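You operate a simulated robot arm through the tools that you are given. There is no shell and no other tool.

You run a simulated robot arm. Do the job below in one go: nothing can be reset, and whatever is moved stays where it is left.

Task
Pack the board named on the white plate into the brown carton.
Fine: pink pad in first, board on it, fold both flaps shut.

Only the result counts: the job must be done as asked and must still hold three seconds after the hand-in. Knocking over, shifting, dropping, spilling or breaking anything else fails it. Flat cloth is picked up by pressing the open fingertips on it (5 to 10 N) and closing them slowly along it; thin cloth reads only 2 to 8 mm in the jaws.

Robot
A 6-joint arm with a two-finger gripper, fixed in place. Base frame: the origin is at the foot of the arm, x ahead of it, y to its left, z up; the work surface is at about z = 0.8. Lengths are in m, angles in degrees, forces in N, time in s.
Its first joint turns from -166.0 to 166.0 degrees. Payload 2.45 kg.
The TCP is the grasp point between the finger pads, 0.02 m short of the fingertips. In the tool frame z runs along the fingers and y along their closing line. The gripper opens to 0.14 m. The gripper's body begins 0.168 m behind the TCP.
Orientation is that of the tool frame in the base frame, as a unit quaternion [x, y, z, w]. With the fingers straight down and closing along the base's y, the tool's x points along the base's -x, its y along +y and its z along -z.

Tools
- The arm moves only by the tool step_arm. Its arguments are lists of equal length, an entry for each row: "dp": the shift along the tool's x, y, z in m, a list of three; "rot": the turn, a rotation vector about the tool's x, y, z in degrees, a list of three; "hand": the gripper command, from -1 (shut) to 1 (fully open), values between in proportion. In form: {"dp": [[dx, dy, dz], ...], "rot": [[wx, wy, wz], ...], "hand": [hand, ...]}. A call has 1 to 20 rows; each row is the pose to reach, as a shift and turn from the pose commanded when the call began, along the tool's axes at that moment. Rows are played at 5 a second. More than 0.05 m and 8.6 degrees between two rows, or a gripper value outside its range, and nothing of the call is played. Where a pose cannot be reached the arm comes as near as it can. A force on the tool above 40 N (or 10 N above the force at the start of the call, whichever is more), or a blocked arm, ends the call early, and 0.2 s more pass. The fingers move at their own pace (about 0.045 m/s each) and stop on an object; they squeeze with about 44 N. The grip force told is the motor's: it shows also when the fingers shut on nothing. Time passes only in rows, and 0.2 s behind the last, so rows that repeat a pose let the fingers close. The reply holds the time, the measured pose of the TCP, the force on the tool along the base axes, the opening and the grip force, in the units named above and with some noise, with the torque about the TCP (base axes, N m) and any sound that the robot's microphone picked up.
- Cameras (640 x 400 px; columns grow to the right, rows downward): "scene" is fixed at [0.3995, 0.6509, 1.5884]; the picture's right is [-0.09, -1.00, 0.00], its down [-0.92, 0.09, -0.38] and it looks along [0.37, -0.04, -0.93] (base axes); focal length 296 px, centre (320, 200). "wrist" rides on the gripper at [0.078, 0.011, -0.209] in the tool frame; the picture's right is [-0.14, 0.99, 0.00], its down [-0.92, -0.13, -0.37] and it looks along [-0.36, -0.05, 0.93] (tool axes); focal length 280 px, centre (320, 200). There is no depth. A picture from a camera that has moved, and an enlarged one, comes with that camera's place and axes in the base frame and with its lens.
- grab_frame(camera): a new picture of that camera. The clock stands still meanwhile.
- enlarge(camera, box): a new picture of the part [left, top, right, bottom] of that camera's present view, enlarged. The clock stands still meanwhile.
- job_done(): hands the job in; it is judged then, once.

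Nothing tells you positions but the pictures and the camera data. Unless the task says otherwise, let go and move clear before handing in.

The tools are called after ">>>" as name(argument=value, ...) on one line, values as JSON. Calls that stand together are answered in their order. step_arm: Moves the arm, as the interface text tells. Its arguments: {"type":"object","properties":{"dp":{"type":"array","items":{"type":"array","items":{"type":"number"}}},"rot":{"type":"array","items":{"type":"array","items":{"type":"number"}}},"hand":{"type":"array","items":{"type":"number"}}},"required":["dp","rot","hand"]} The other tools are called the same way: grab_frame (camera) takes a picture; enlarge (camera, box) takes an enlarged picture of a part of a camera's view; job_done () hands the job in.

At the start:

```text
time_s: 0.0
eef_pos: [0.7219, 0.4089, 1.1587]
ee_rot: [0.0, 1.0, 0.001, -0.001]
ft_force: [-0.2, -0.1, 0.0]
wrist_torque: [-0.03, 0.03, -0.02]
width: 0.1398
gripper_force: 0.1
```

scene: 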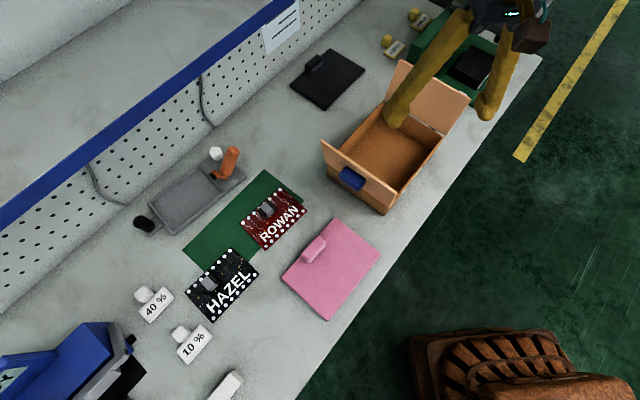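
wrist: 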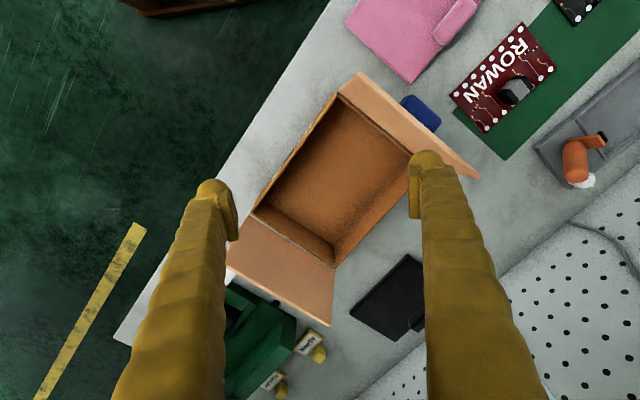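

I see a brown carton with two open flaps, a pink pad, a black pad, two boards (ROWAN, HAZEL) on or by a green mat, and a white notice on the back panel. I'll enlarge the views to read the plate and locate things.

>>> enlarge(camera="scene", box=[240, 0, 340, 62])

>>> enlarge(camera="scene", box=[180, 150, 400, 330])

>>> enlarge(camera="scene", box=[290, 0, 550, 220])

>>> enlarge(camera="scene", box=[0, 270, 260, 400])

>>> enlarge(camera="wrist", box=[200, 60, 500, 340])

```text
6.40 times, centred on (290, 31) of scene
camera zoom: at [0.3995, 0.6509, 1.5884], right [-0.09, -1.0, 0.0], down [-0.92, 0.09, -0.38], along [0.37, -0.04, -0.93], focal length 1897 px, centre (512, 1282)
```

zoom: 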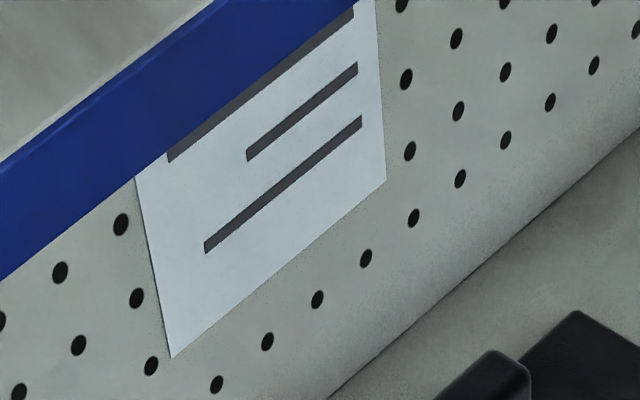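

```text
2.22 times, centred on (290, 240) of scene
camera zoom: at [0.3995, 0.6509, 1.5884], right [-0.09, -1.0, 0.0], down [-0.92, 0.09, -0.38], along [0.37, -0.04, -0.93], focal length 658 px, centre (387, 111)
```

zoom: 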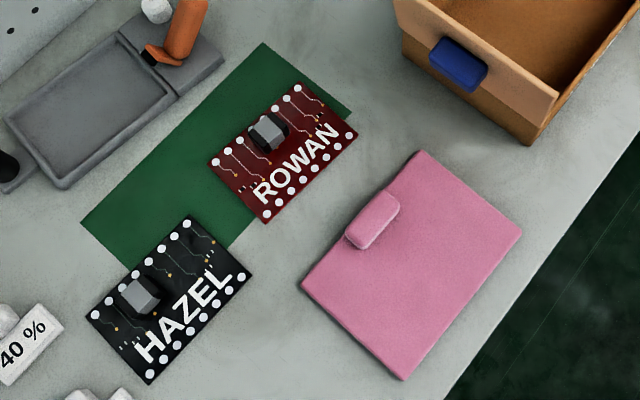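

```text
1.82 times, centred on (420, 110) of scene
camera zoom: at [0.3995, 0.6509, 1.5884], right [-0.09, -1.0, 0.0], down [-0.92, 0.09, -0.38], along [0.37, -0.04, -0.93], focal length 539 px, centre (138, 364)
```

zoom: 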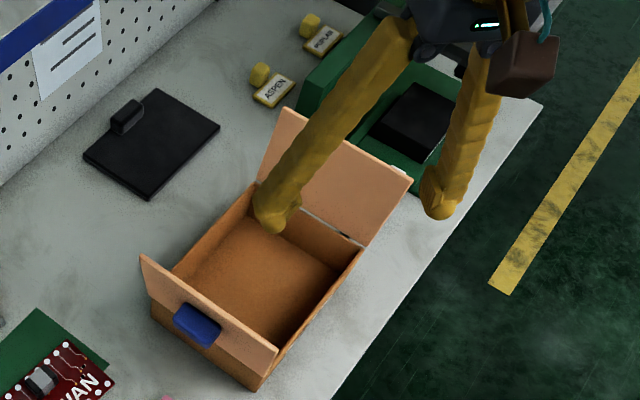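

```text
2.46 times, centred on (130, 335) of scene
camera zoom: at [0.3995, 0.6509, 1.5884], right [-0.09, -1.0, 0.0], down [-0.92, 0.09, -0.38], along [0.37, -0.04, -0.93], focal length 730 px, centre (788, -132)
```

zoom: 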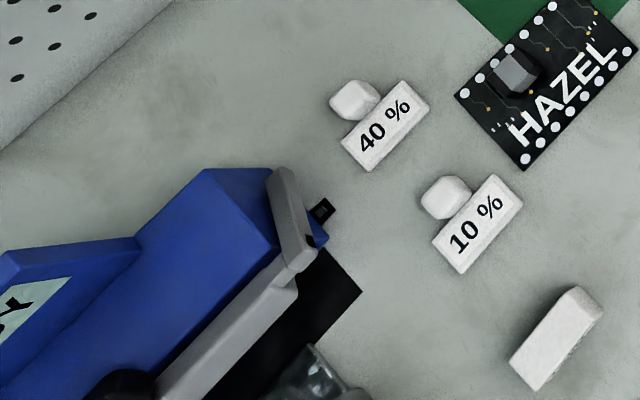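

```text
1.43 times, centred on (350, 200) of wrist
camera zoom: at [0.643, 0.4186, 1.3692], right [0.14, 0.99, 0.0], down [0.92, -0.13, 0.37], along [0.36, -0.05, -0.93], focal length 401 px, centre (277, 200)
```

zoom: 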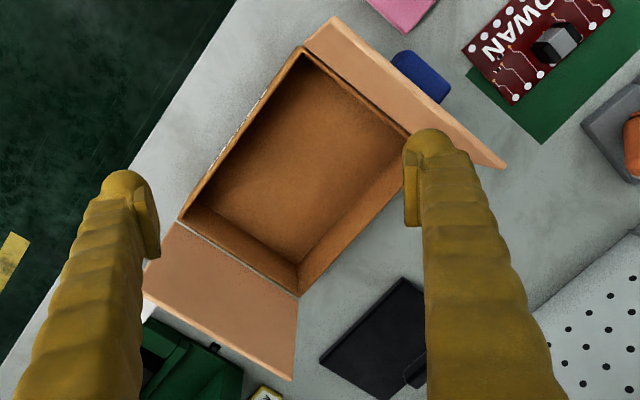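

The notice on the wall has no name, and the white block near (0.28, 0.88) shows only its edge to the scene camera. I'll swing the wrist camera over there to read it.

>>> step_arm(dp=[[0.0393, 0.0284, 0], [0.0787, 0.0568, 0], [0.118, 0.0853, 0], [0.1573, 0.1137, 0], [0.1967, 0.1421, 0], [0.236, 0.1705, 0], [0.2753, 0.1989, 0], [0.3147, 0.2273, 0], [0.354, 0.2558, 0], [0.3933, 0.2842, 0], [0.4327, 0.3126, 0], [0.472, 0.341, 0], [0.472, 0.341, 0]], rot=[[0, 0, -6], [0, 0, -12], [0, 0, -18], [0, 0, -24], [0, 0, -30], [0, 0, -36], [0, 0, -42], [0, 0, -48], [0, 0, -54], [0, 0, -60], [0, 0, -66], [0, 0, -72], [0, 0, -72]], hand=[1, 1, 1, 1, 1, 1, 1, 1, 1, 1, 1, 1, 1])

>>> grab_frame(camera="wrist")

>>> grab_frame(camera="scene")

```text
time_s: 3.0
eef_pos: [0.2694, 0.7477, 1.1326]
ee_rot: [-0.577, 0.816, -0.01, -0.013]
ft_force: [0.3, 0.3, -0.1]
wrist_torque: [0.01, 0.08, 0.01]
width: 0.14
gripper_force: 0.1
stopped in row 13: the arm was blocked; the commanded pose is now the measured one
```

```text
taken
camera wrist: at [0.2356, 0.6846, 1.3451], right [-0.89, 0.46, -0.01], down [0.43, 0.84, 0.34], along [0.16, 0.3, -0.94], focal length 280 px, centre (320, 200)
```

wrist: 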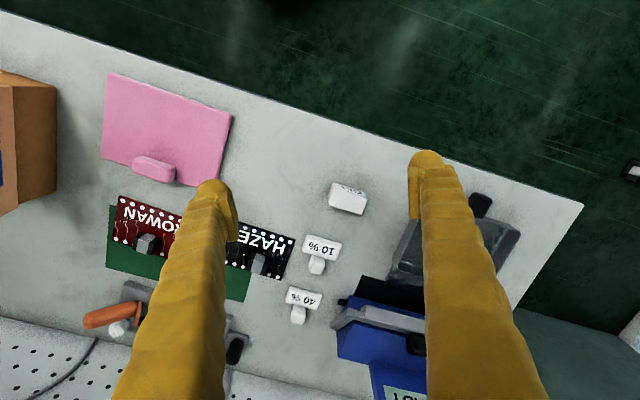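

```text
taken
```

scene: 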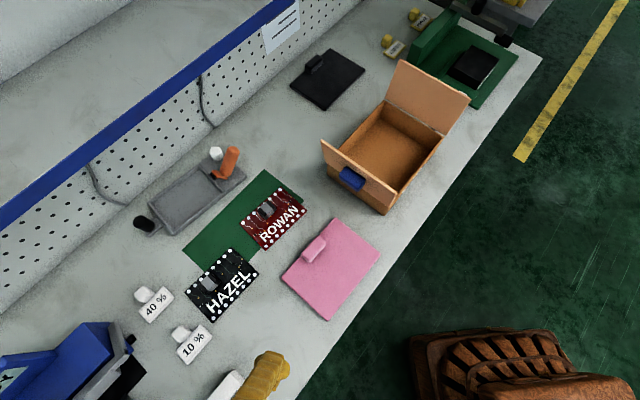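

The white block's front face is visible now, with some writing on it. I'll zoom in on it.

>>> enlarge(camera="wrist", box=[310, 165, 390, 225])

>>> enlarge(camera="wrist", box=[340, 190, 560, 400])

```text
6.67 times, centred on (350, 195) of wrist
camera zoom: at [0.2356, 0.6846, 1.3451], right [-0.89, 0.46, -0.01], down [0.43, 0.84, 0.34], along [0.16, 0.3, -0.94], focal length 1869 px, centre (120, 233)
```

zoom: 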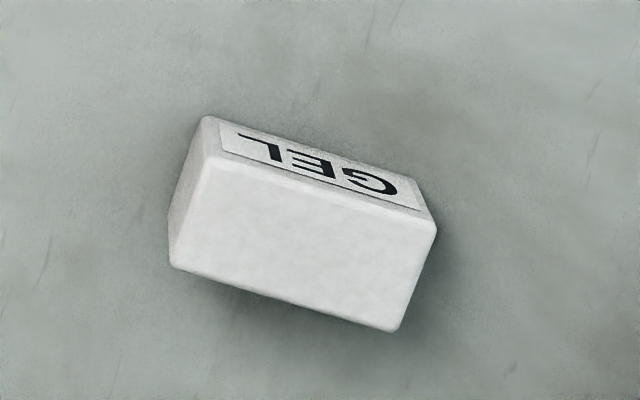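

```text
1.90 times, centred on (450, 295) of wrist
camera zoom: at [0.2356, 0.6846, 1.3451], right [-0.89, 0.46, -0.01], down [0.43, 0.84, 0.34], along [0.16, 0.3, -0.94], focal length 534 px, centre (72, 19)
```

zoom: 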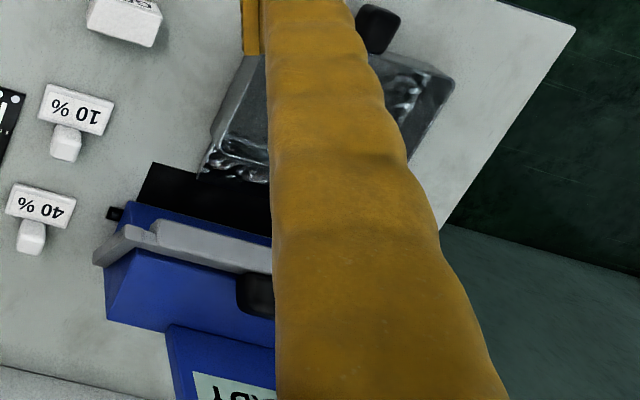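

The white block says "GEL", so it isn't the plate. A white scrap was visible behind the carton's open flap near the green machine, so I'll move the wrist camera there.

>>> step_arm(dp=[[0.0252, -0.0408, -0.0019], [0.0505, -0.0815, -0.0038], [0.0758, -0.1223, -0.0056], [0.101, -0.163, -0.0075], [0.1263, -0.2038, -0.0094], [0.1515, -0.2445, -0.0113], [0.1768, -0.2853, -0.0131], [0.202, -0.326, -0.015], [0.2273, -0.3668, -0.0169], [0.2525, -0.4075, -0.0188], [0.2778, -0.4483, -0.0206], [0.303, -0.489, -0.0225], [0.3283, -0.5298, -0.0244], [0.3535, -0.5705, -0.0263], [0.3788, -0.6113, -0.0281], [0.404, -0.652, -0.03]], rot=[[-0.08, -0.1, 4.41], [-0.15, -0.2, 8.81], [-0.23, -0.3, 13.2], [-0.3, -0.4, 17.6], [-0.38, -0.5, 22.0], [-0.46, -0.6, 26.4], [-0.53, -0.7, 30.8], [-0.61, -0.8, 35.2], [-0.69, -0.9, 39.7], [-0.76, -1.0, 44.1], [-0.84, -1.09, 48.5], [-0.91, -1.19, 52.9], [-0.99, -1.29, 57.3], [-1.07, -1.39, 61.7], [-1.14, -1.49, 66.1], [-1.22, -1.59, 70.5]], hand=[1, 1, 1, 1, 1, 1, 1, 1, 1, 1, 1, 1, 1, 1, 1, 1])

>>> grab_frame(camera="wrist")

>>> grab_frame(camera="scene")

```text
time_s: 6.4
eef_pos: [0.7501, 0.1488, 1.1752]
ee_rot: [0.0, 1.0, -0.001, 0.0]
ft_force: [0.8, -1.1, -0.2]
wrist_torque: [0.01, -0.03, 0.01]
width: 0.14
gripper_force: 0.1
```

```text
taken
camera wrist: at [0.6721, 0.1605, 1.3855], right [0.14, 0.99, 0.0], down [0.92, -0.13, 0.37], along [0.36, -0.05, -0.93], focal length 280 px, centre (320, 200)
```

wrist: 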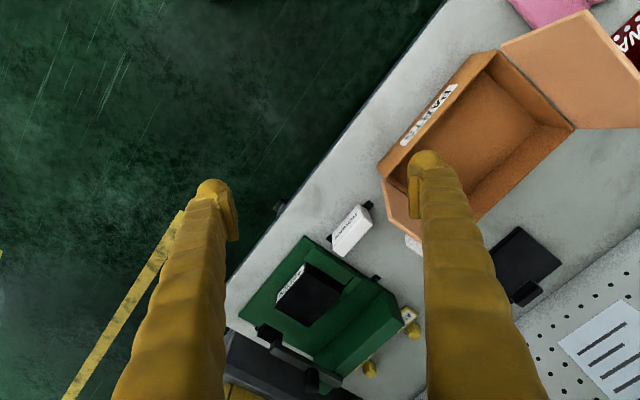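

```text
taken
```

scene: 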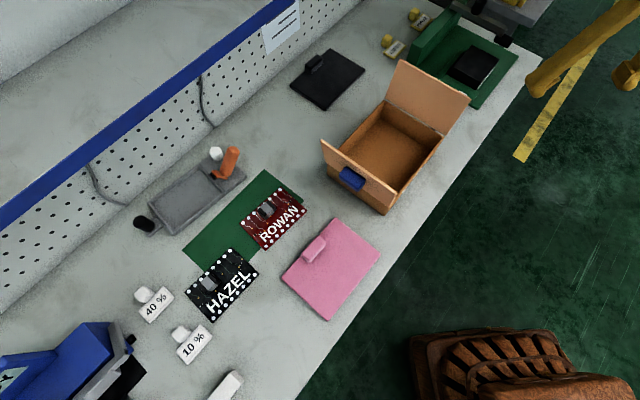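

>>> enlarge(camera="wrist", box=[310, 190, 430, 265])

>>> enlarge(camera="wrist", box=[380, 30, 640, 260])

>>> enlarge(camera="wrist", box=[230, 220, 430, 390])

```text
5.33 times, centred on (370, 228) of wrist
camera zoom: at [0.6721, 0.1605, 1.3855], right [0.14, 0.99, 0.0], down [0.92, -0.13, 0.37], along [0.36, -0.05, -0.93], focal length 1495 px, centre (53, 53)
```

zoom: 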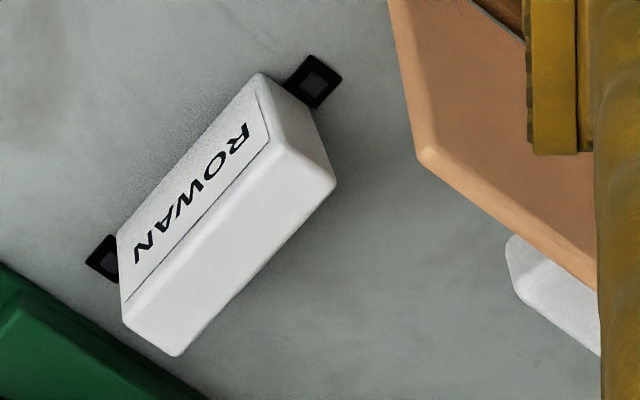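

```text
1.74 times, centred on (510, 145) of wrist
camera zoom: at [0.6721, 0.1605, 1.3855], right [0.14, 0.99, 0.0], down [0.92, -0.13, 0.37], along [0.36, -0.05, -0.93], focal length 488 px, centre (-10, 296)
```

zoom: 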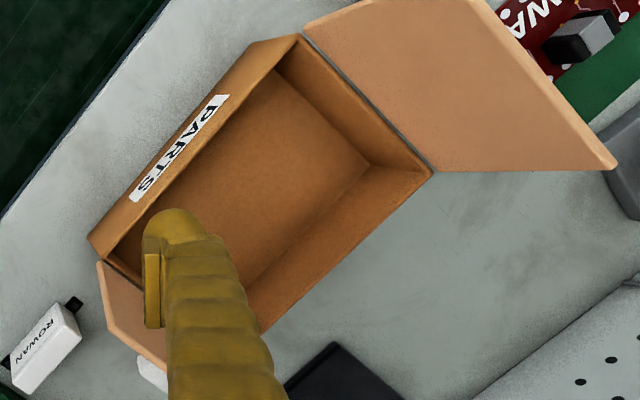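

```text
2.35 times, centred on (330, 305) of wrist
camera zoom: at [0.6721, 0.1605, 1.3855], right [0.14, 0.99, 0.0], down [0.92, -0.13, 0.37], along [0.36, -0.05, -0.93], focal length 660 px, centre (296, -47)
```

zoom: 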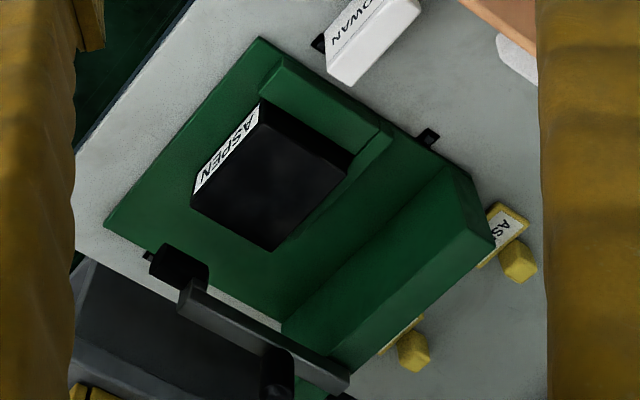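

The white plate reads ROWAN. There's one more white thing behind the carton's far flap, and I'll check it's only a tab before I choose the board.

>>> step_arm(dp=[[-0.01, -0.016, 0], [-0.023, -0.033, 0], [-0.035, -0.05, 0], [-0.047, -0.067, 0], [-0.058, -0.083, 0], [-0.07, -0.1, 0], [-0.07, -0.1, 0]], rot=[[0, 0, -8.5], [0, 0, -17], [0, 0, -25], [0, 0, -33], [0, 0, -41], [0, 0, -49], [0, 0, -53]], hand=[1, 1, 1, 1, 1, 1, 1])

>>> grab_frame(camera="wrist")

>>> enlarge(camera="wrist", box=[200, 120, 440, 320])

```text
time_s: 8.0
eef_pos: [0.8223, 0.0507, 1.1768]
ee_rot: [-0.447, 0.895, 0.0, 0.0]
ft_force: [-0.4, 0.1, -0.3]
wrist_torque: [-0.01, -0.01, 0.0]
width: 0.1401
gripper_force: 0.1
```

```text
taken
camera wrist: at [0.7656, -0.0046, 1.3872], right [-0.71, 0.7, 0.0], down [0.66, 0.66, 0.37], along [0.26, 0.26, -0.93], focal length 280 px, centre (320, 200)
```

wrist: 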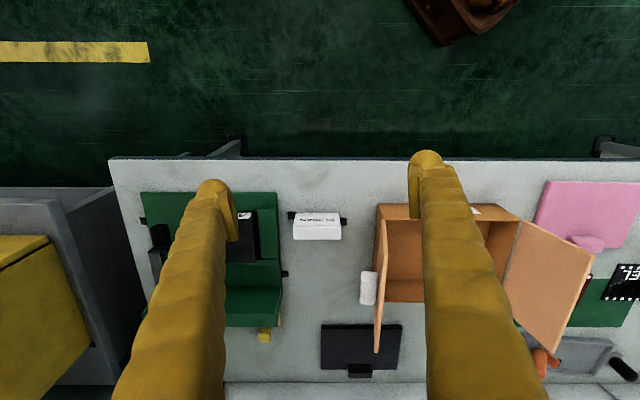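

```text
2.00 times, centred on (320, 220) of wrist
camera zoom: at [0.7656, -0.0046, 1.3872], right [-0.71, 0.7, 0.0], down [0.66, 0.66, 0.37], along [0.26, 0.26, -0.93], focal length 561 px, centre (320, 160)
```

zoom: 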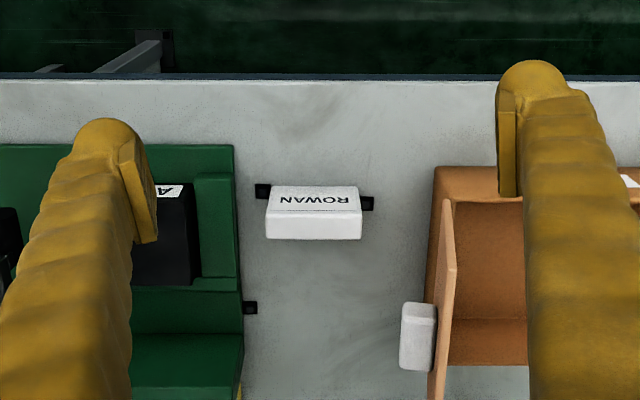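

The other white object is just the pull tab on the carton's second flap, so the board is ROWAN. Next I'll take close-ups of the carton, pad and board with the tool turned to line up with the bench (yaw 45°).

>>> step_arm(dp=[[-0.0263, 0.0398, 0], [-0.0527, 0.0797, 0], [-0.079, 0.1195, 0], [-0.1053, 0.1593, 0], [-0.1317, 0.1992, 0], [-0.158, 0.239, 0], [-0.158, 0.239, 0]], rot=[[0, 0, 1.5], [0, 0, 3], [0, 0, 4.5], [0, 0, 6], [0, 0, 7.5], [0, 0, 8.1], [0, 0, 8.1]], hand=[1, 1, 1, 1, 1, 1, 1])

>>> grab_frame(camera="wrist")

>>> grab_frame(camera="scene")

```text
time_s: 9.6
eef_pos: [0.724, 0.3199, 1.1759]
ee_rot: [-0.382, 0.924, 0.0, 0.0]
ft_force: [0.9, -0.9, 0.4]
wrist_torque: [0.02, -0.03, -0.01]
width: 0.1398
gripper_force: 0.1
```

```text
taken
camera wrist: at [0.6612, 0.2736, 1.3859], right [-0.6, 0.8, 0.0], down [0.74, 0.56, 0.37], along [0.29, 0.22, -0.93], focal length 280 px, centre (320, 200)
```

wrist: 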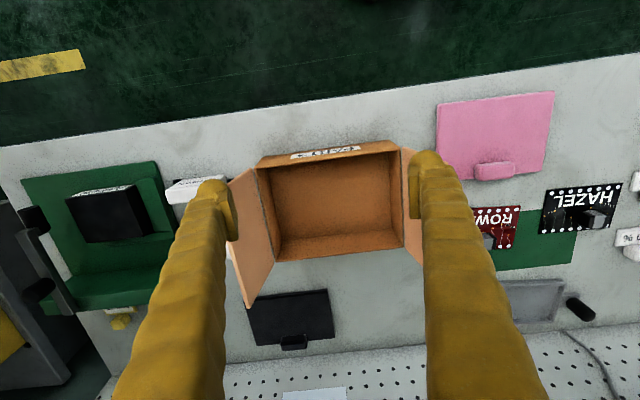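

```text
taken
```

scene: 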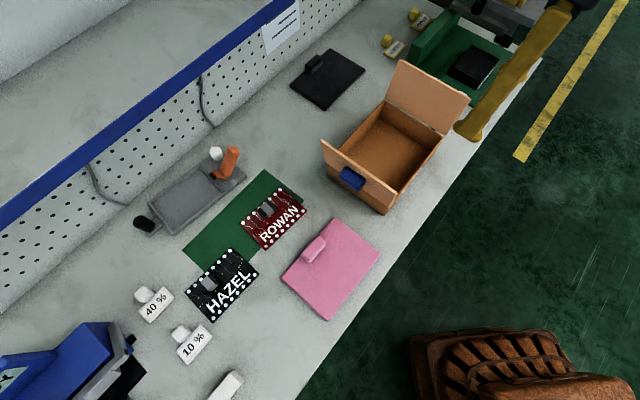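

>>> enlarge(camera="wrist", box=[215, 130, 455, 310])

>>> enlarge(camera="wrist", box=[420, 80, 640, 270])

>>> enlarge(camera="scene", box=[310, 50, 480, 220])

```text
2.22 times, centred on (335, 220) of wrist
camera zoom: at [0.6612, 0.2736, 1.3859], right [-0.6, 0.8, 0.0], down [0.74, 0.56, 0.37], along [0.29, 0.22, -0.93], focal length 623 px, centre (287, 156)
```

zoom: 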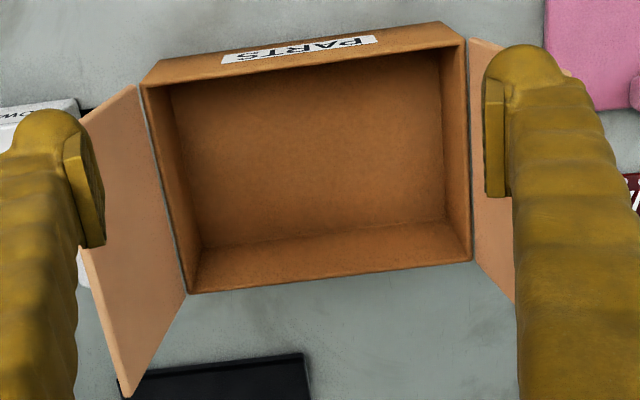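

```text
2.11 times, centred on (530, 175) of wrist
camera zoom: at [0.6612, 0.2736, 1.3859], right [-0.6, 0.8, 0.0], down [0.74, 0.56, 0.37], along [0.29, 0.22, -0.93], focal length 590 px, centre (-122, 253)
```

zoom: 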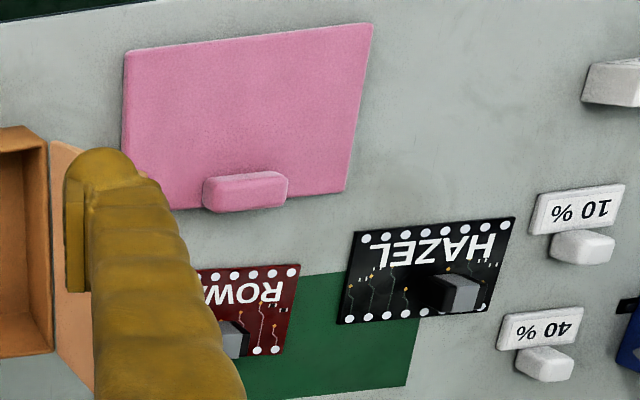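

```text
2.35 times, centred on (395, 135) of scene
camera zoom: at [0.3995, 0.6509, 1.5884], right [-0.09, -1.0, 0.0], down [-0.92, 0.09, -0.38], along [0.37, -0.04, -0.93], focal length 697 px, centre (144, 353)
```

zoom: 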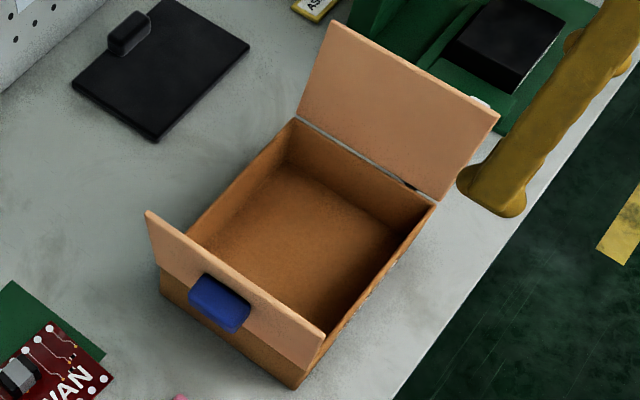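

The carton measures about 0.27 x 0.21 x 0.08 m, centred at (0.82, 0.43) and square with the bench. The pad is about 0.22 x 0.16 m at (0.53, 0.61) with its tab at about (0.57, 0.65), and ROWAN is near (0.68, 0.76). I'll move over the pad and board for close-ups.

>>> step_arm(dp=[[-0.003, 0.043, 0], [-0.006, 0.086, 0], [-0.009, 0.129, 0], [-0.012, 0.172, 0], [-0.015, 0.214, 0], [-0.019, 0.257, 0], [-0.022, 0.3, 0], [-0.025, 0.342, 0.02], [-0.025, 0.342, 0.06], [-0.025, 0.342, 0.06]], rot=[[0, 0, 0], [0, 0, 0], [0, 0, 0], [0, 0, 0], [0, 0, 0], [0, 0, 0], [0, 0, 0], [0, 0, 0], [0, 0, 0], [0, 0, 0]], hand=[1, 1, 1, 1, 1, 1, 1, 1, 1, 1])

>>> grab_frame(camera="wrist")

>>> enlarge(camera="wrist", box=[210, 130, 430, 330])

>>> enlarge(camera="scene", box=[310, 50, 480, 220])

```text
time_s: 11.8
eef_pos: [0.501, 0.5786, 1.1173]
ee_rot: [-0.382, 0.924, -0.001, -0.001]
ft_force: [-0.2, 0.2, 0.0]
wrist_torque: [-0.05, 0.02, 0.01]
width: 0.14
gripper_force: 0.0
```

```text
taken
camera wrist: at [0.4369, 0.5327, 1.3266], right [-0.6, 0.8, 0.0], down [0.74, 0.56, 0.37], along [0.29, 0.22, -0.93], focal length 280 px, centre (320, 200)
```

wrist: 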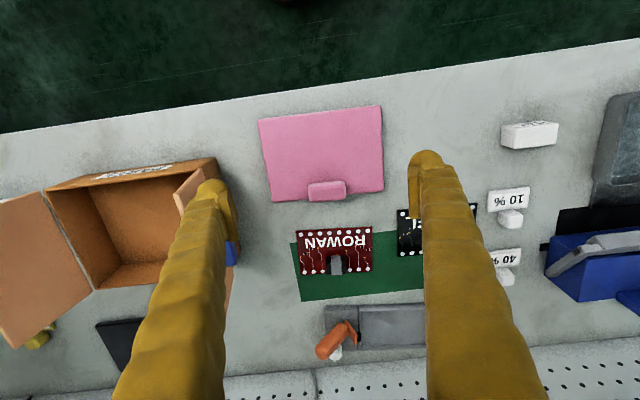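

```text
2.00 times, centred on (320, 230) of wrist
camera zoom: at [0.4369, 0.5327, 1.3266], right [-0.6, 0.8, 0.0], down [0.74, 0.56, 0.37], along [0.29, 0.22, -0.93], focal length 561 px, centre (320, 140)
```

zoom: 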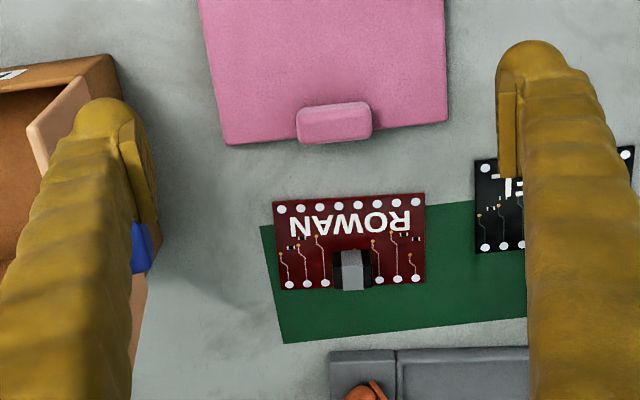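

```text
2.35 times, centred on (395, 135) of scene
camera zoom: at [0.3995, 0.6509, 1.5884], right [-0.09, -1.0, 0.0], down [-0.92, 0.09, -0.38], along [0.37, -0.04, -0.93], focal length 697 px, centre (144, 353)
```

zoom: 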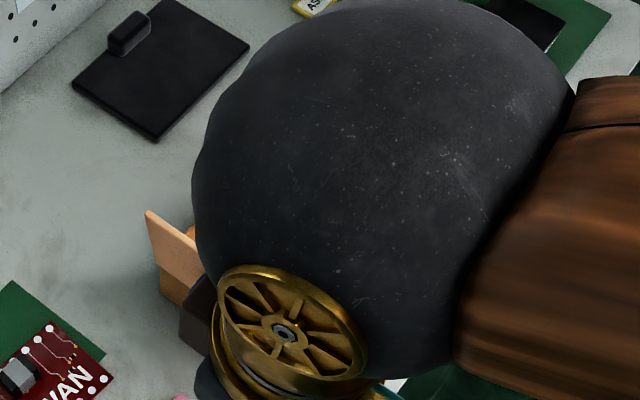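

>>> enlarge(camera="wrist", box=[290, 220, 382, 282])

>>> enlarge(camera="wrist", box=[255, 100, 395, 210])

>>> enlarge(camera="scene", box=[235, 180, 315, 260])

>>> enlarge(camera="scene", box=[275, 210, 385, 325])

```text
6.45 times, centred on (336, 251) of wrist
camera zoom: at [0.4369, 0.5327, 1.3266], right [-0.6, 0.8, 0.0], down [0.74, 0.56, 0.37], along [0.29, 0.22, -0.93], focal length 1809 px, centre (217, -129)
```

zoom: 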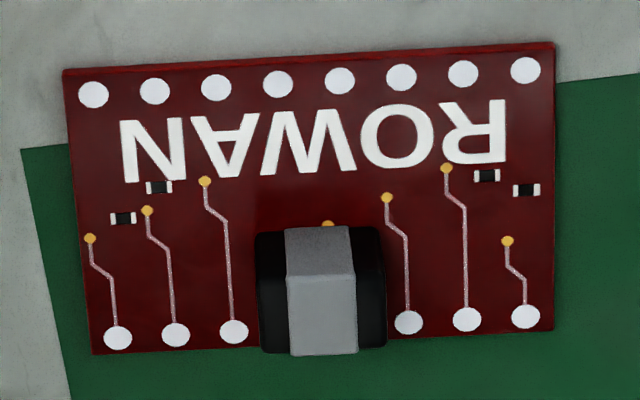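

```text
3.64 times, centred on (325, 155) of wrist
camera zoom: at [0.4369, 0.5327, 1.3266], right [-0.6, 0.8, 0.0], down [0.74, 0.56, 0.37], along [0.29, 0.22, -0.93], focal length 1020 px, centre (302, 364)
```

zoom: 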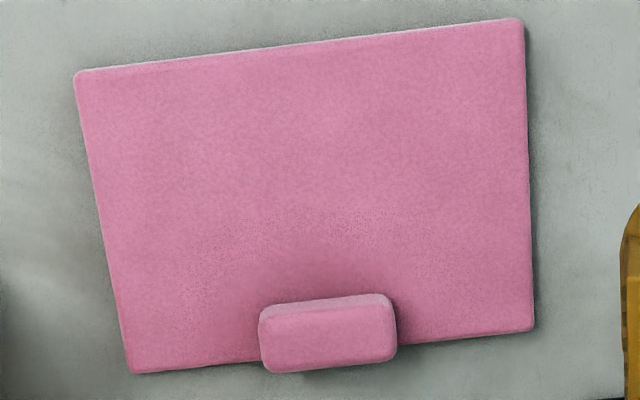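

```text
5.00 times, centred on (275, 220) of scene
camera zoom: at [0.3995, 0.6509, 1.5884], right [-0.09, -1.0, 0.0], down [-0.92, 0.09, -0.38], along [0.37, -0.04, -0.93], focal length 1482 px, centre (545, 100)
```

zoom: 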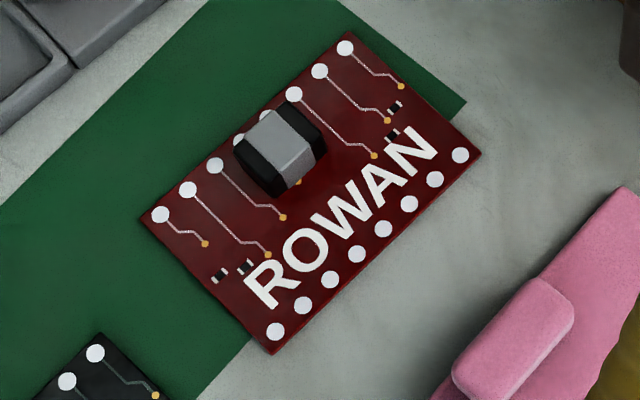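

```text
3.48 times, centred on (330, 268) of scene
camera zoom: at [0.3995, 0.6509, 1.5884], right [-0.09, -1.0, 0.0], down [-0.92, 0.09, -0.38], along [0.37, -0.04, -0.93], focal length 1031 px, centre (285, -35)
```

zoom: 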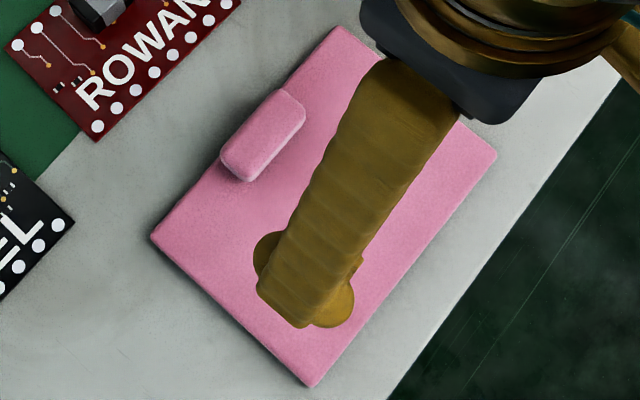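

The pad's tab is about 65 x 28 x 30 mm at (0.569, 0.652), and ROWAN's chip (about 43 x 30 mm, top near z 0.833) is at (0.693, 0.770). I'll start with the pad and descend over its tab, fingers straddling it lengthwise.

>>> step_arm(dp=[[-0.025, 0.001, 0.03], [-0.05, 0.0017, 0.07], [-0.075, 0.0025, 0.11], [-0.1, 0.0033, 0.15], [-0.1, 0.0033, 0.19], [-0.1, 0.0033, 0.225], [-0.1, 0.0033, 0.225]], rot=[[0, 0, 0.5], [0, 0, 1], [0, 0, 1.5], [0, 0, 1.5], [0, 0, 1.5], [0, 0, 1.5], [0, 0, 1.5]], hand=[0.6, 0.6, 0.6, 0.6, 0.6, 0.6, 0.6])

>>> grab_frame(camera="wrist")

>>> enlarge(camera="scene", box=[260, 190, 400, 330])

```text
time_s: 13.4
eef_pos: [0.5703, 0.6521, 0.888]
ee_rot: [-0.37, 0.929, -0.001, -0.001]
ft_force: [-0.4, 1.1, -0.2]
wrist_torque: [0.04, 0.0, 0.02]
width: 0.1119
gripper_force: 0.0
```

```text
taken
camera wrist: at [0.5062, 0.6063, 1.0987], right [-0.58, 0.81, 0.0], down [0.76, 0.54, 0.37], along [0.3, 0.21, -0.93], focal length 280 px, centre (320, 200)
```

wrist: 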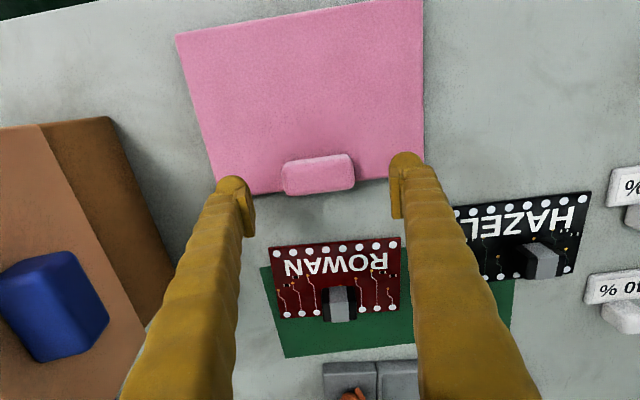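

```text
2.86 times, centred on (330, 260) of scene
camera zoom: at [0.3995, 0.6509, 1.5884], right [-0.09, -1.0, 0.0], down [-0.92, 0.09, -0.38], along [0.37, -0.04, -0.93], focal length 847 px, centre (291, 29)
```

zoom: 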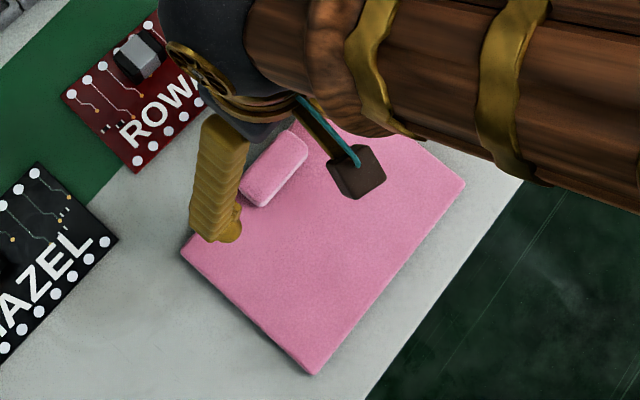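

The tab sits centred between the fingers. I'll descend and close on it.

>>> step_arm(dp=[[0, 0, 0.02], [0, 0, 0.035], [0, 0, 0.044], [0, 0, 0.05], [0, 0, 0.05]], rot=[[0, 0, 0], [0, 0, 0], [0, 0, 0], [0, 0, 0], [0, 0, 0]], hand=[0.6, 0.6, 0.6, 0.6, 0.6])

>>> step_arm(dp=[[0, 0, 0], [0, 0, 0], [0, 0, 0], [0, 0, 0], [0, 0, 0], [0, 0, 0]], rot=[[0, 0, 0], [0, 0, 0], [0, 0, 0], [0, 0, 0], [0, 0, 0], [0, 0, 0]], hand=[-0.3, -0.3, -0.3, -0.3, -0.3, -0.3])

>>> grab_frame(camera="wrist")

```text
time_s: 14.6
eef_pos: [0.5686, 0.6522, 0.8385]
ee_rot: [-0.368, 0.93, 0.001, 0.0]
ft_force: [0.1, 0.2, 0.0]
wrist_torque: [0.0, 0.02, -0.04]
width: 0.1119
gripper_force: 0.1
```

```text
time_s: 16.0
eef_pos: [0.5693, 0.6523, 0.8401]
ee_rot: [-0.37, 0.929, 0.0, -0.001]
ft_force: [0.5, 0.0, 0.6]
wrist_torque: [-0.02, 0.01, 0.09]
width: 0.0686
gripper_force: 44.5
```

```text
taken
camera wrist: at [0.5045, 0.6078, 1.0501], right [-0.58, 0.81, 0.0], down [0.76, 0.54, 0.37], along [0.3, 0.21, -0.93], focal length 280 px, centre (320, 200)
```

wrist: 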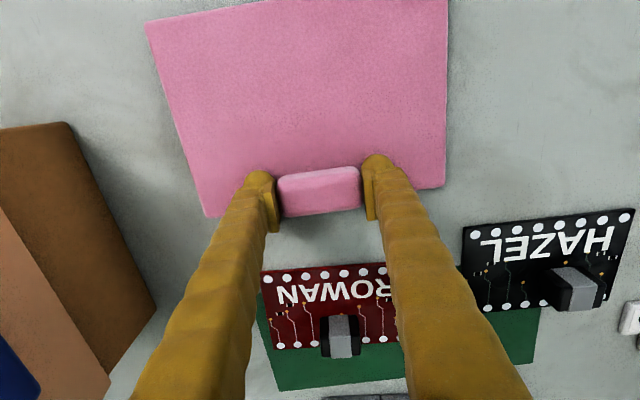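

>>> step_arm(dp=[[0, 0, -0.01], [0, 0, -0.02], [0, 0, -0.04], [0, 0, -0.06], [0, 0, -0.06]], rot=[[0, 0, 0], [0, 0, 0], [0, 0, 0], [0, 0, 0], [0, 0, 0]], hand=[-0.4, -0.4, -0.4, -0.4, -0.4])

>>> grab_frame(camera="wrist")

>>> enlarge(camera="scene", box=[230, 50, 480, 330])

```text
time_s: 17.2
eef_pos: [0.5689, 0.6543, 0.8992]
ee_rot: [-0.37, 0.929, 0.0, -0.001]
ft_force: [0.0, 0.4, 1.2]
wrist_torque: [0.01, -0.02, -0.02]
width: 0.0685
gripper_force: 43.7
```

```text
taken
camera wrist: at [0.5044, 0.6085, 1.1104], right [-0.58, 0.81, 0.0], down [0.76, 0.54, 0.37], along [0.3, 0.21, -0.93], focal length 280 px, centre (320, 200)
```

wrist: 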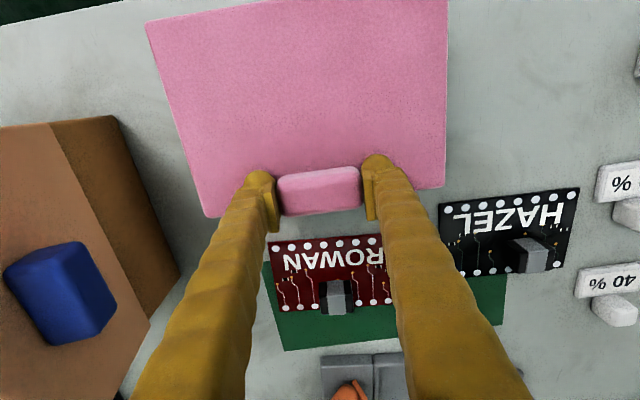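

```text
1.43 times, centred on (355, 190) of scene
camera zoom: at [0.3995, 0.6509, 1.5884], right [-0.09, -1.0, 0.0], down [-0.92, 0.09, -0.38], along [0.37, -0.04, -0.93], focal length 423 px, centre (270, 214)
```

zoom: 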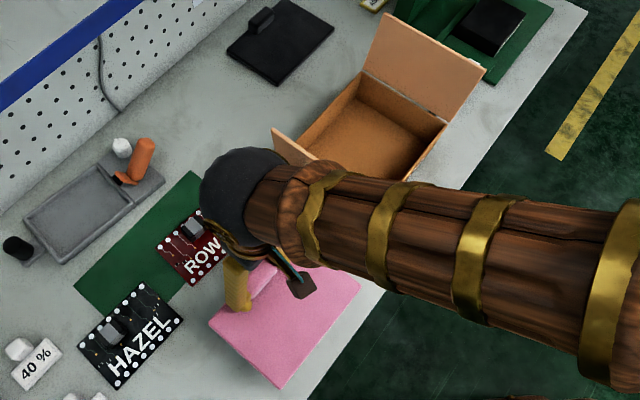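

The pad is held firmly and level. I'll lift it above the flap tops (about z 1.01) and carry it over the carton.

>>> step_arm(dp=[[0, 0, -0.045], [0, 0, -0.09], [0, 0, -0.135], [0, 0, -0.18], [0, 0, -0.22], [-0.0104, -0.0421, -0.22], [-0.0209, -0.0842, -0.22], [-0.0313, -0.1263, -0.22], [-0.0418, -0.1684, -0.22], [-0.0522, -0.2104, -0.22], [-0.0626, -0.2525, -0.22], [-0.0731, -0.2946, -0.22], [-0.0835, -0.3367, -0.22], [-0.0835, -0.3367, -0.22]], rot=[[0, 0, 0], [0, 0, 0], [0, 0, 0], [0, 0, 0], [0, 0, 0], [0, 0, -0.2], [0, 0, -0.4], [0, 0, -0.6], [0, 0, -0.8], [0, 0, -1], [0, 0, -1.2], [0, 0, -1.4], [0, 0, -1.5], [0, 0, -1.5]], hand=[-0.4, -0.4, -0.4, -0.4, -0.4, -0.4, -0.4, -0.4, -0.4, -0.4, -0.4, -0.4, -0.4, -0.4])

>>> grab_frame(camera="wrist")

>>> enlarge(camera="scene", box=[290, 20, 520, 230])

```text
time_s: 20.2
eef_pos: [0.8608, 0.4657, 1.1212]
ee_rot: [-0.382, 0.924, 0.0, -0.002]
ft_force: [-0.6, -0.2, -0.2]
wrist_torque: [-0.03, 0.02, 0.02]
width: 0.0686
gripper_force: 43.8
```

```text
taken
camera wrist: at [0.7977, 0.42, 1.3317], right [-0.6, 0.8, 0.0], down [0.74, 0.56, 0.37], along [0.29, 0.22, -0.93], focal length 280 px, centre (320, 200)
```

wrist: 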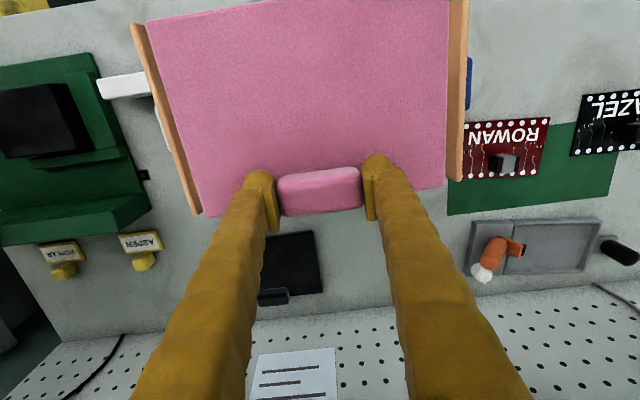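

```text
1.90 times, centred on (405, 125) of scene
camera zoom: at [0.3995, 0.6509, 1.5884], right [-0.09, -1.0, 0.0], down [-0.92, 0.09, -0.38], along [0.37, -0.04, -0.93], focal length 564 px, centre (158, 343)
```

zoom: 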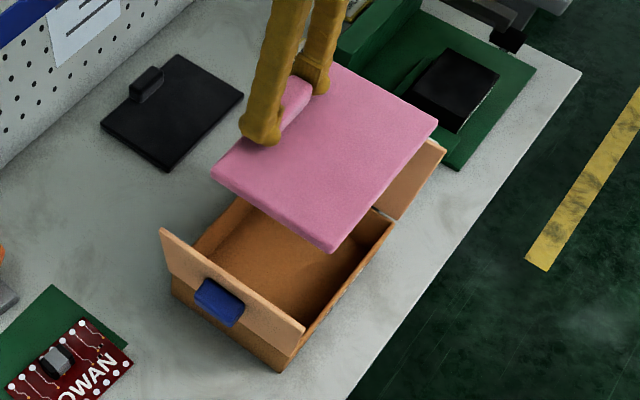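

>>> step_arm(dp=[[0, 0, 0.04], [0, 0, 0.08], [0, 0, 0.12], [0, 0, 0.16], [0, 0, 0.185], [0, 0, 0.185]], rot=[[0, 0, 0], [0, 0, 0], [0, 0, 0], [0, 0, 0], [0, 0, 0], [0, 0, 0]], hand=[-0.4, -0.4, -0.4, -0.4, -0.4, -0.4])

>>> grab_frame(camera="wrist")

>>> enlarge(camera="scene", box=[310, 50, 480, 220])

```text
time_s: 21.6
eef_pos: [0.8611, 0.4637, 0.9355]
ee_rot: [-0.382, 0.924, -0.001, -0.001]
ft_force: [-0.4, 0.1, 0.7]
wrist_torque: [0.02, -0.02, -0.03]
width: 0.0682
gripper_force: 44.2
```

```text
taken
camera wrist: at [0.7987, 0.4168, 1.146], right [-0.6, 0.8, 0.0], down [0.74, 0.56, 0.37], along [0.29, 0.22, -0.93], focal length 280 px, centre (320, 200)
```

wrist: 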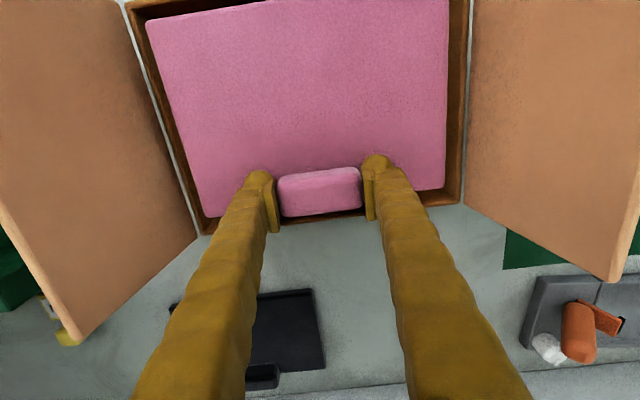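

```text
2.35 times, centred on (395, 135) of scene
camera zoom: at [0.3995, 0.6509, 1.5884], right [-0.09, -1.0, 0.0], down [-0.92, 0.09, -0.38], along [0.37, -0.04, -0.93], focal length 697 px, centre (144, 353)
```

zoom: 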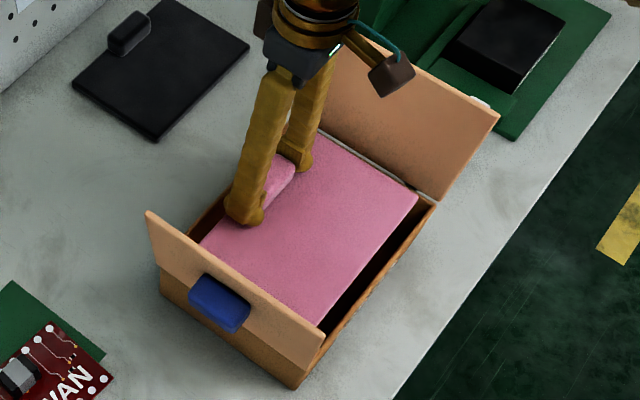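

The pad hangs just above the carton rim with clearance on every side. I'll shift it a few mm for centring and lower it to the floor of the carton.

>>> step_arm(dp=[[0, 0.003, 0], [0, 0.003, 0.025], [0, 0.003, 0.05], [0, 0.003, 0.07], [0, 0.003, 0.078], [0, 0.003, 0.083], [0, 0.003, 0.086], [0, 0.003, 0.086]], rot=[[0, 0, 0], [0, 0, 0], [0, 0, 0], [0, 0, 0], [0, 0, 0], [0, 0, 0], [0, 0, 0], [0, 0, 0]], hand=[-0.4, -0.4, -0.4, -0.4, -0.4, -0.4, -0.4, -0.4])

>>> grab_frame(camera="wrist")

>>> enlarge(camera="scene", box=[310, 50, 480, 220])

```text
time_s: 23.4
eef_pos: [0.8585, 0.4673, 0.8495]
ee_rot: [-0.382, 0.924, 0.0, -0.002]
ft_force: [-0.9, 1.2, 0.7]
wrist_torque: [0.03, -0.02, 0.01]
width: 0.0683
gripper_force: 44.1
```

```text
taken
camera wrist: at [0.7956, 0.4206, 1.0595], right [-0.6, 0.8, 0.0], down [0.74, 0.56, 0.37], along [0.29, 0.22, -0.93], focal length 280 px, centre (320, 200)
```

wrist: 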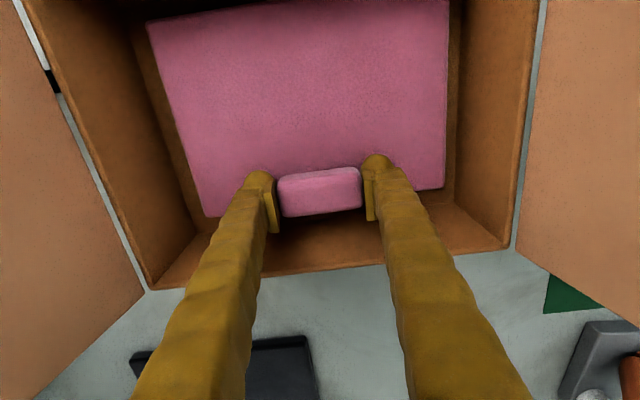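

```text
2.35 times, centred on (395, 135) of scene
camera zoom: at [0.3995, 0.6509, 1.5884], right [-0.09, -1.0, 0.0], down [-0.92, 0.09, -0.38], along [0.37, -0.04, -0.93], focal length 697 px, centre (144, 353)
```

zoom: 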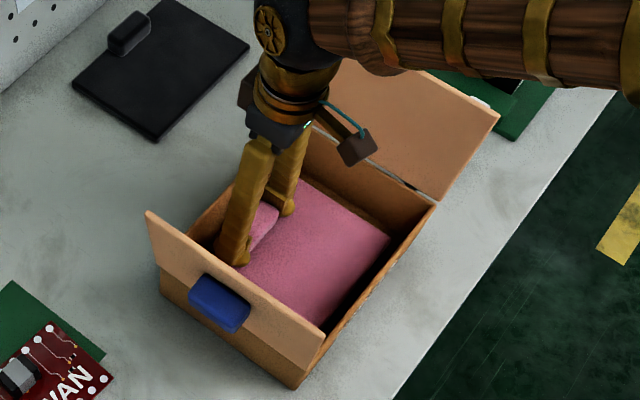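

>>> step_arm(dp=[[0, 0, 0.002], [0, 0, 0.003], [0, 0, 0.004], [0, 0, 0.004]], rot=[[0, 0, 0], [0, 0, 0], [0, 0, 0], [0, 0, 0]], hand=[-0.4, -0.4, -0.4, -0.4])

```text
time_s: 24.4
eef_pos: [0.8584, 0.4678, 0.846]
ee_rot: [-0.382, 0.924, 0.0, -0.001]
ft_force: [2.1, -1.6, 9.6]
wrist_torque: [0.0, 0.27, 0.09]
width: 0.0686
gripper_force: 44.4
```

The pad is resting on the carton floor (about 10 N of contact). I'll release it and rise.

>>> step_arm(dp=[[0, 0, -0.002], [0, 0, -0.002], [0, 0, -0.002], [0, 0, -0.002], [0, 0, -0.002]], rot=[[0, 0, 0], [0, 0, 0], [0, 0, 0], [0, 0, 0], [0, 0, 0]], hand=[0.4, 0.4, 0.4, 0.4, 0.4])

>>> step_arm(dp=[[0, 0, -0.04], [0, 0, -0.08], [0, 0, -0.12], [0, 0, -0.16], [0, 0, -0.2], [0, 0, -0.24], [0, 0, -0.28], [0, 0, -0.3], [0, 0, -0.3]], rot=[[0, 0, 0], [0, 0, 0], [0, 0, 0], [0, 0, 0], [0, 0, 0], [0, 0, 0], [0, 0, 0], [0, 0, 0], [0, 0, 0]], hand=[0.4, 0.4, 0.4, 0.4, 0.4, 0.4, 0.4, 0.4, 0.4])

>>> grab_frame(camera="wrist")

>>> enlarge(camera="scene", box=[310, 50, 480, 220])

```text
time_s: 25.6
eef_pos: [0.8592, 0.4679, 0.8465]
ee_rot: [-0.382, 0.924, -0.001, -0.001]
ft_force: [0.8, -0.3, 0.3]
wrist_torque: [0.04, 0.0, 0.0]
width: 0.098
gripper_force: 0.0
```

```text
time_s: 27.6
eef_pos: [0.8592, 0.4679, 1.1476]
ee_rot: [-0.382, 0.924, 0.001, 0.0]
ft_force: [0.1, -0.2, 0.5]
wrist_torque: [-0.01, -0.03, -0.02]
width: 0.0981
gripper_force: 0.1
```

```text
taken
camera wrist: at [0.7959, 0.4212, 1.3584], right [-0.6, 0.8, 0.0], down [0.74, 0.56, 0.37], along [0.29, 0.22, -0.93], focal length 280 px, centre (320, 200)
```

wrist: 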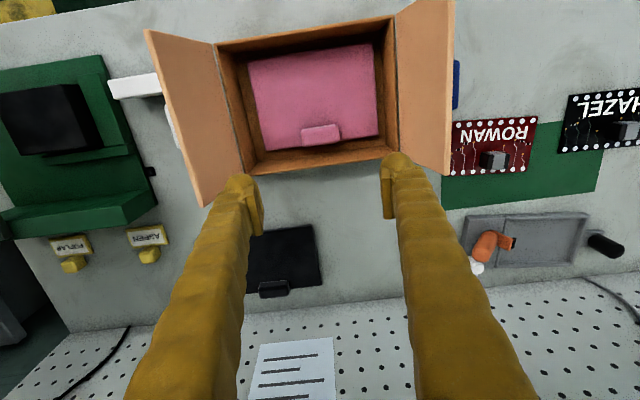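

```text
2.35 times, centred on (395, 135) of scene
camera zoom: at [0.3995, 0.6509, 1.5884], right [-0.09, -1.0, 0.0], down [-0.92, 0.09, -0.38], along [0.37, -0.04, -0.93], focal length 697 px, centre (144, 353)
```

zoom: 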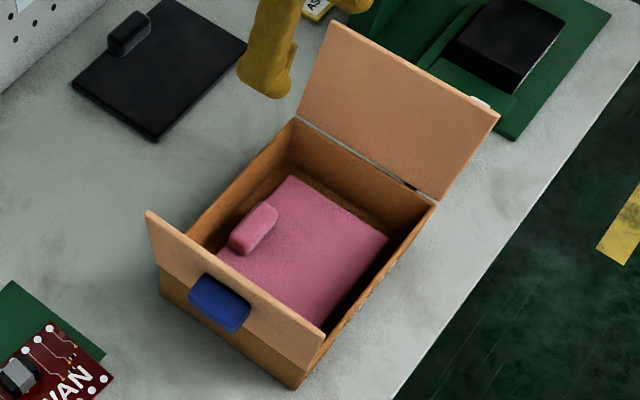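

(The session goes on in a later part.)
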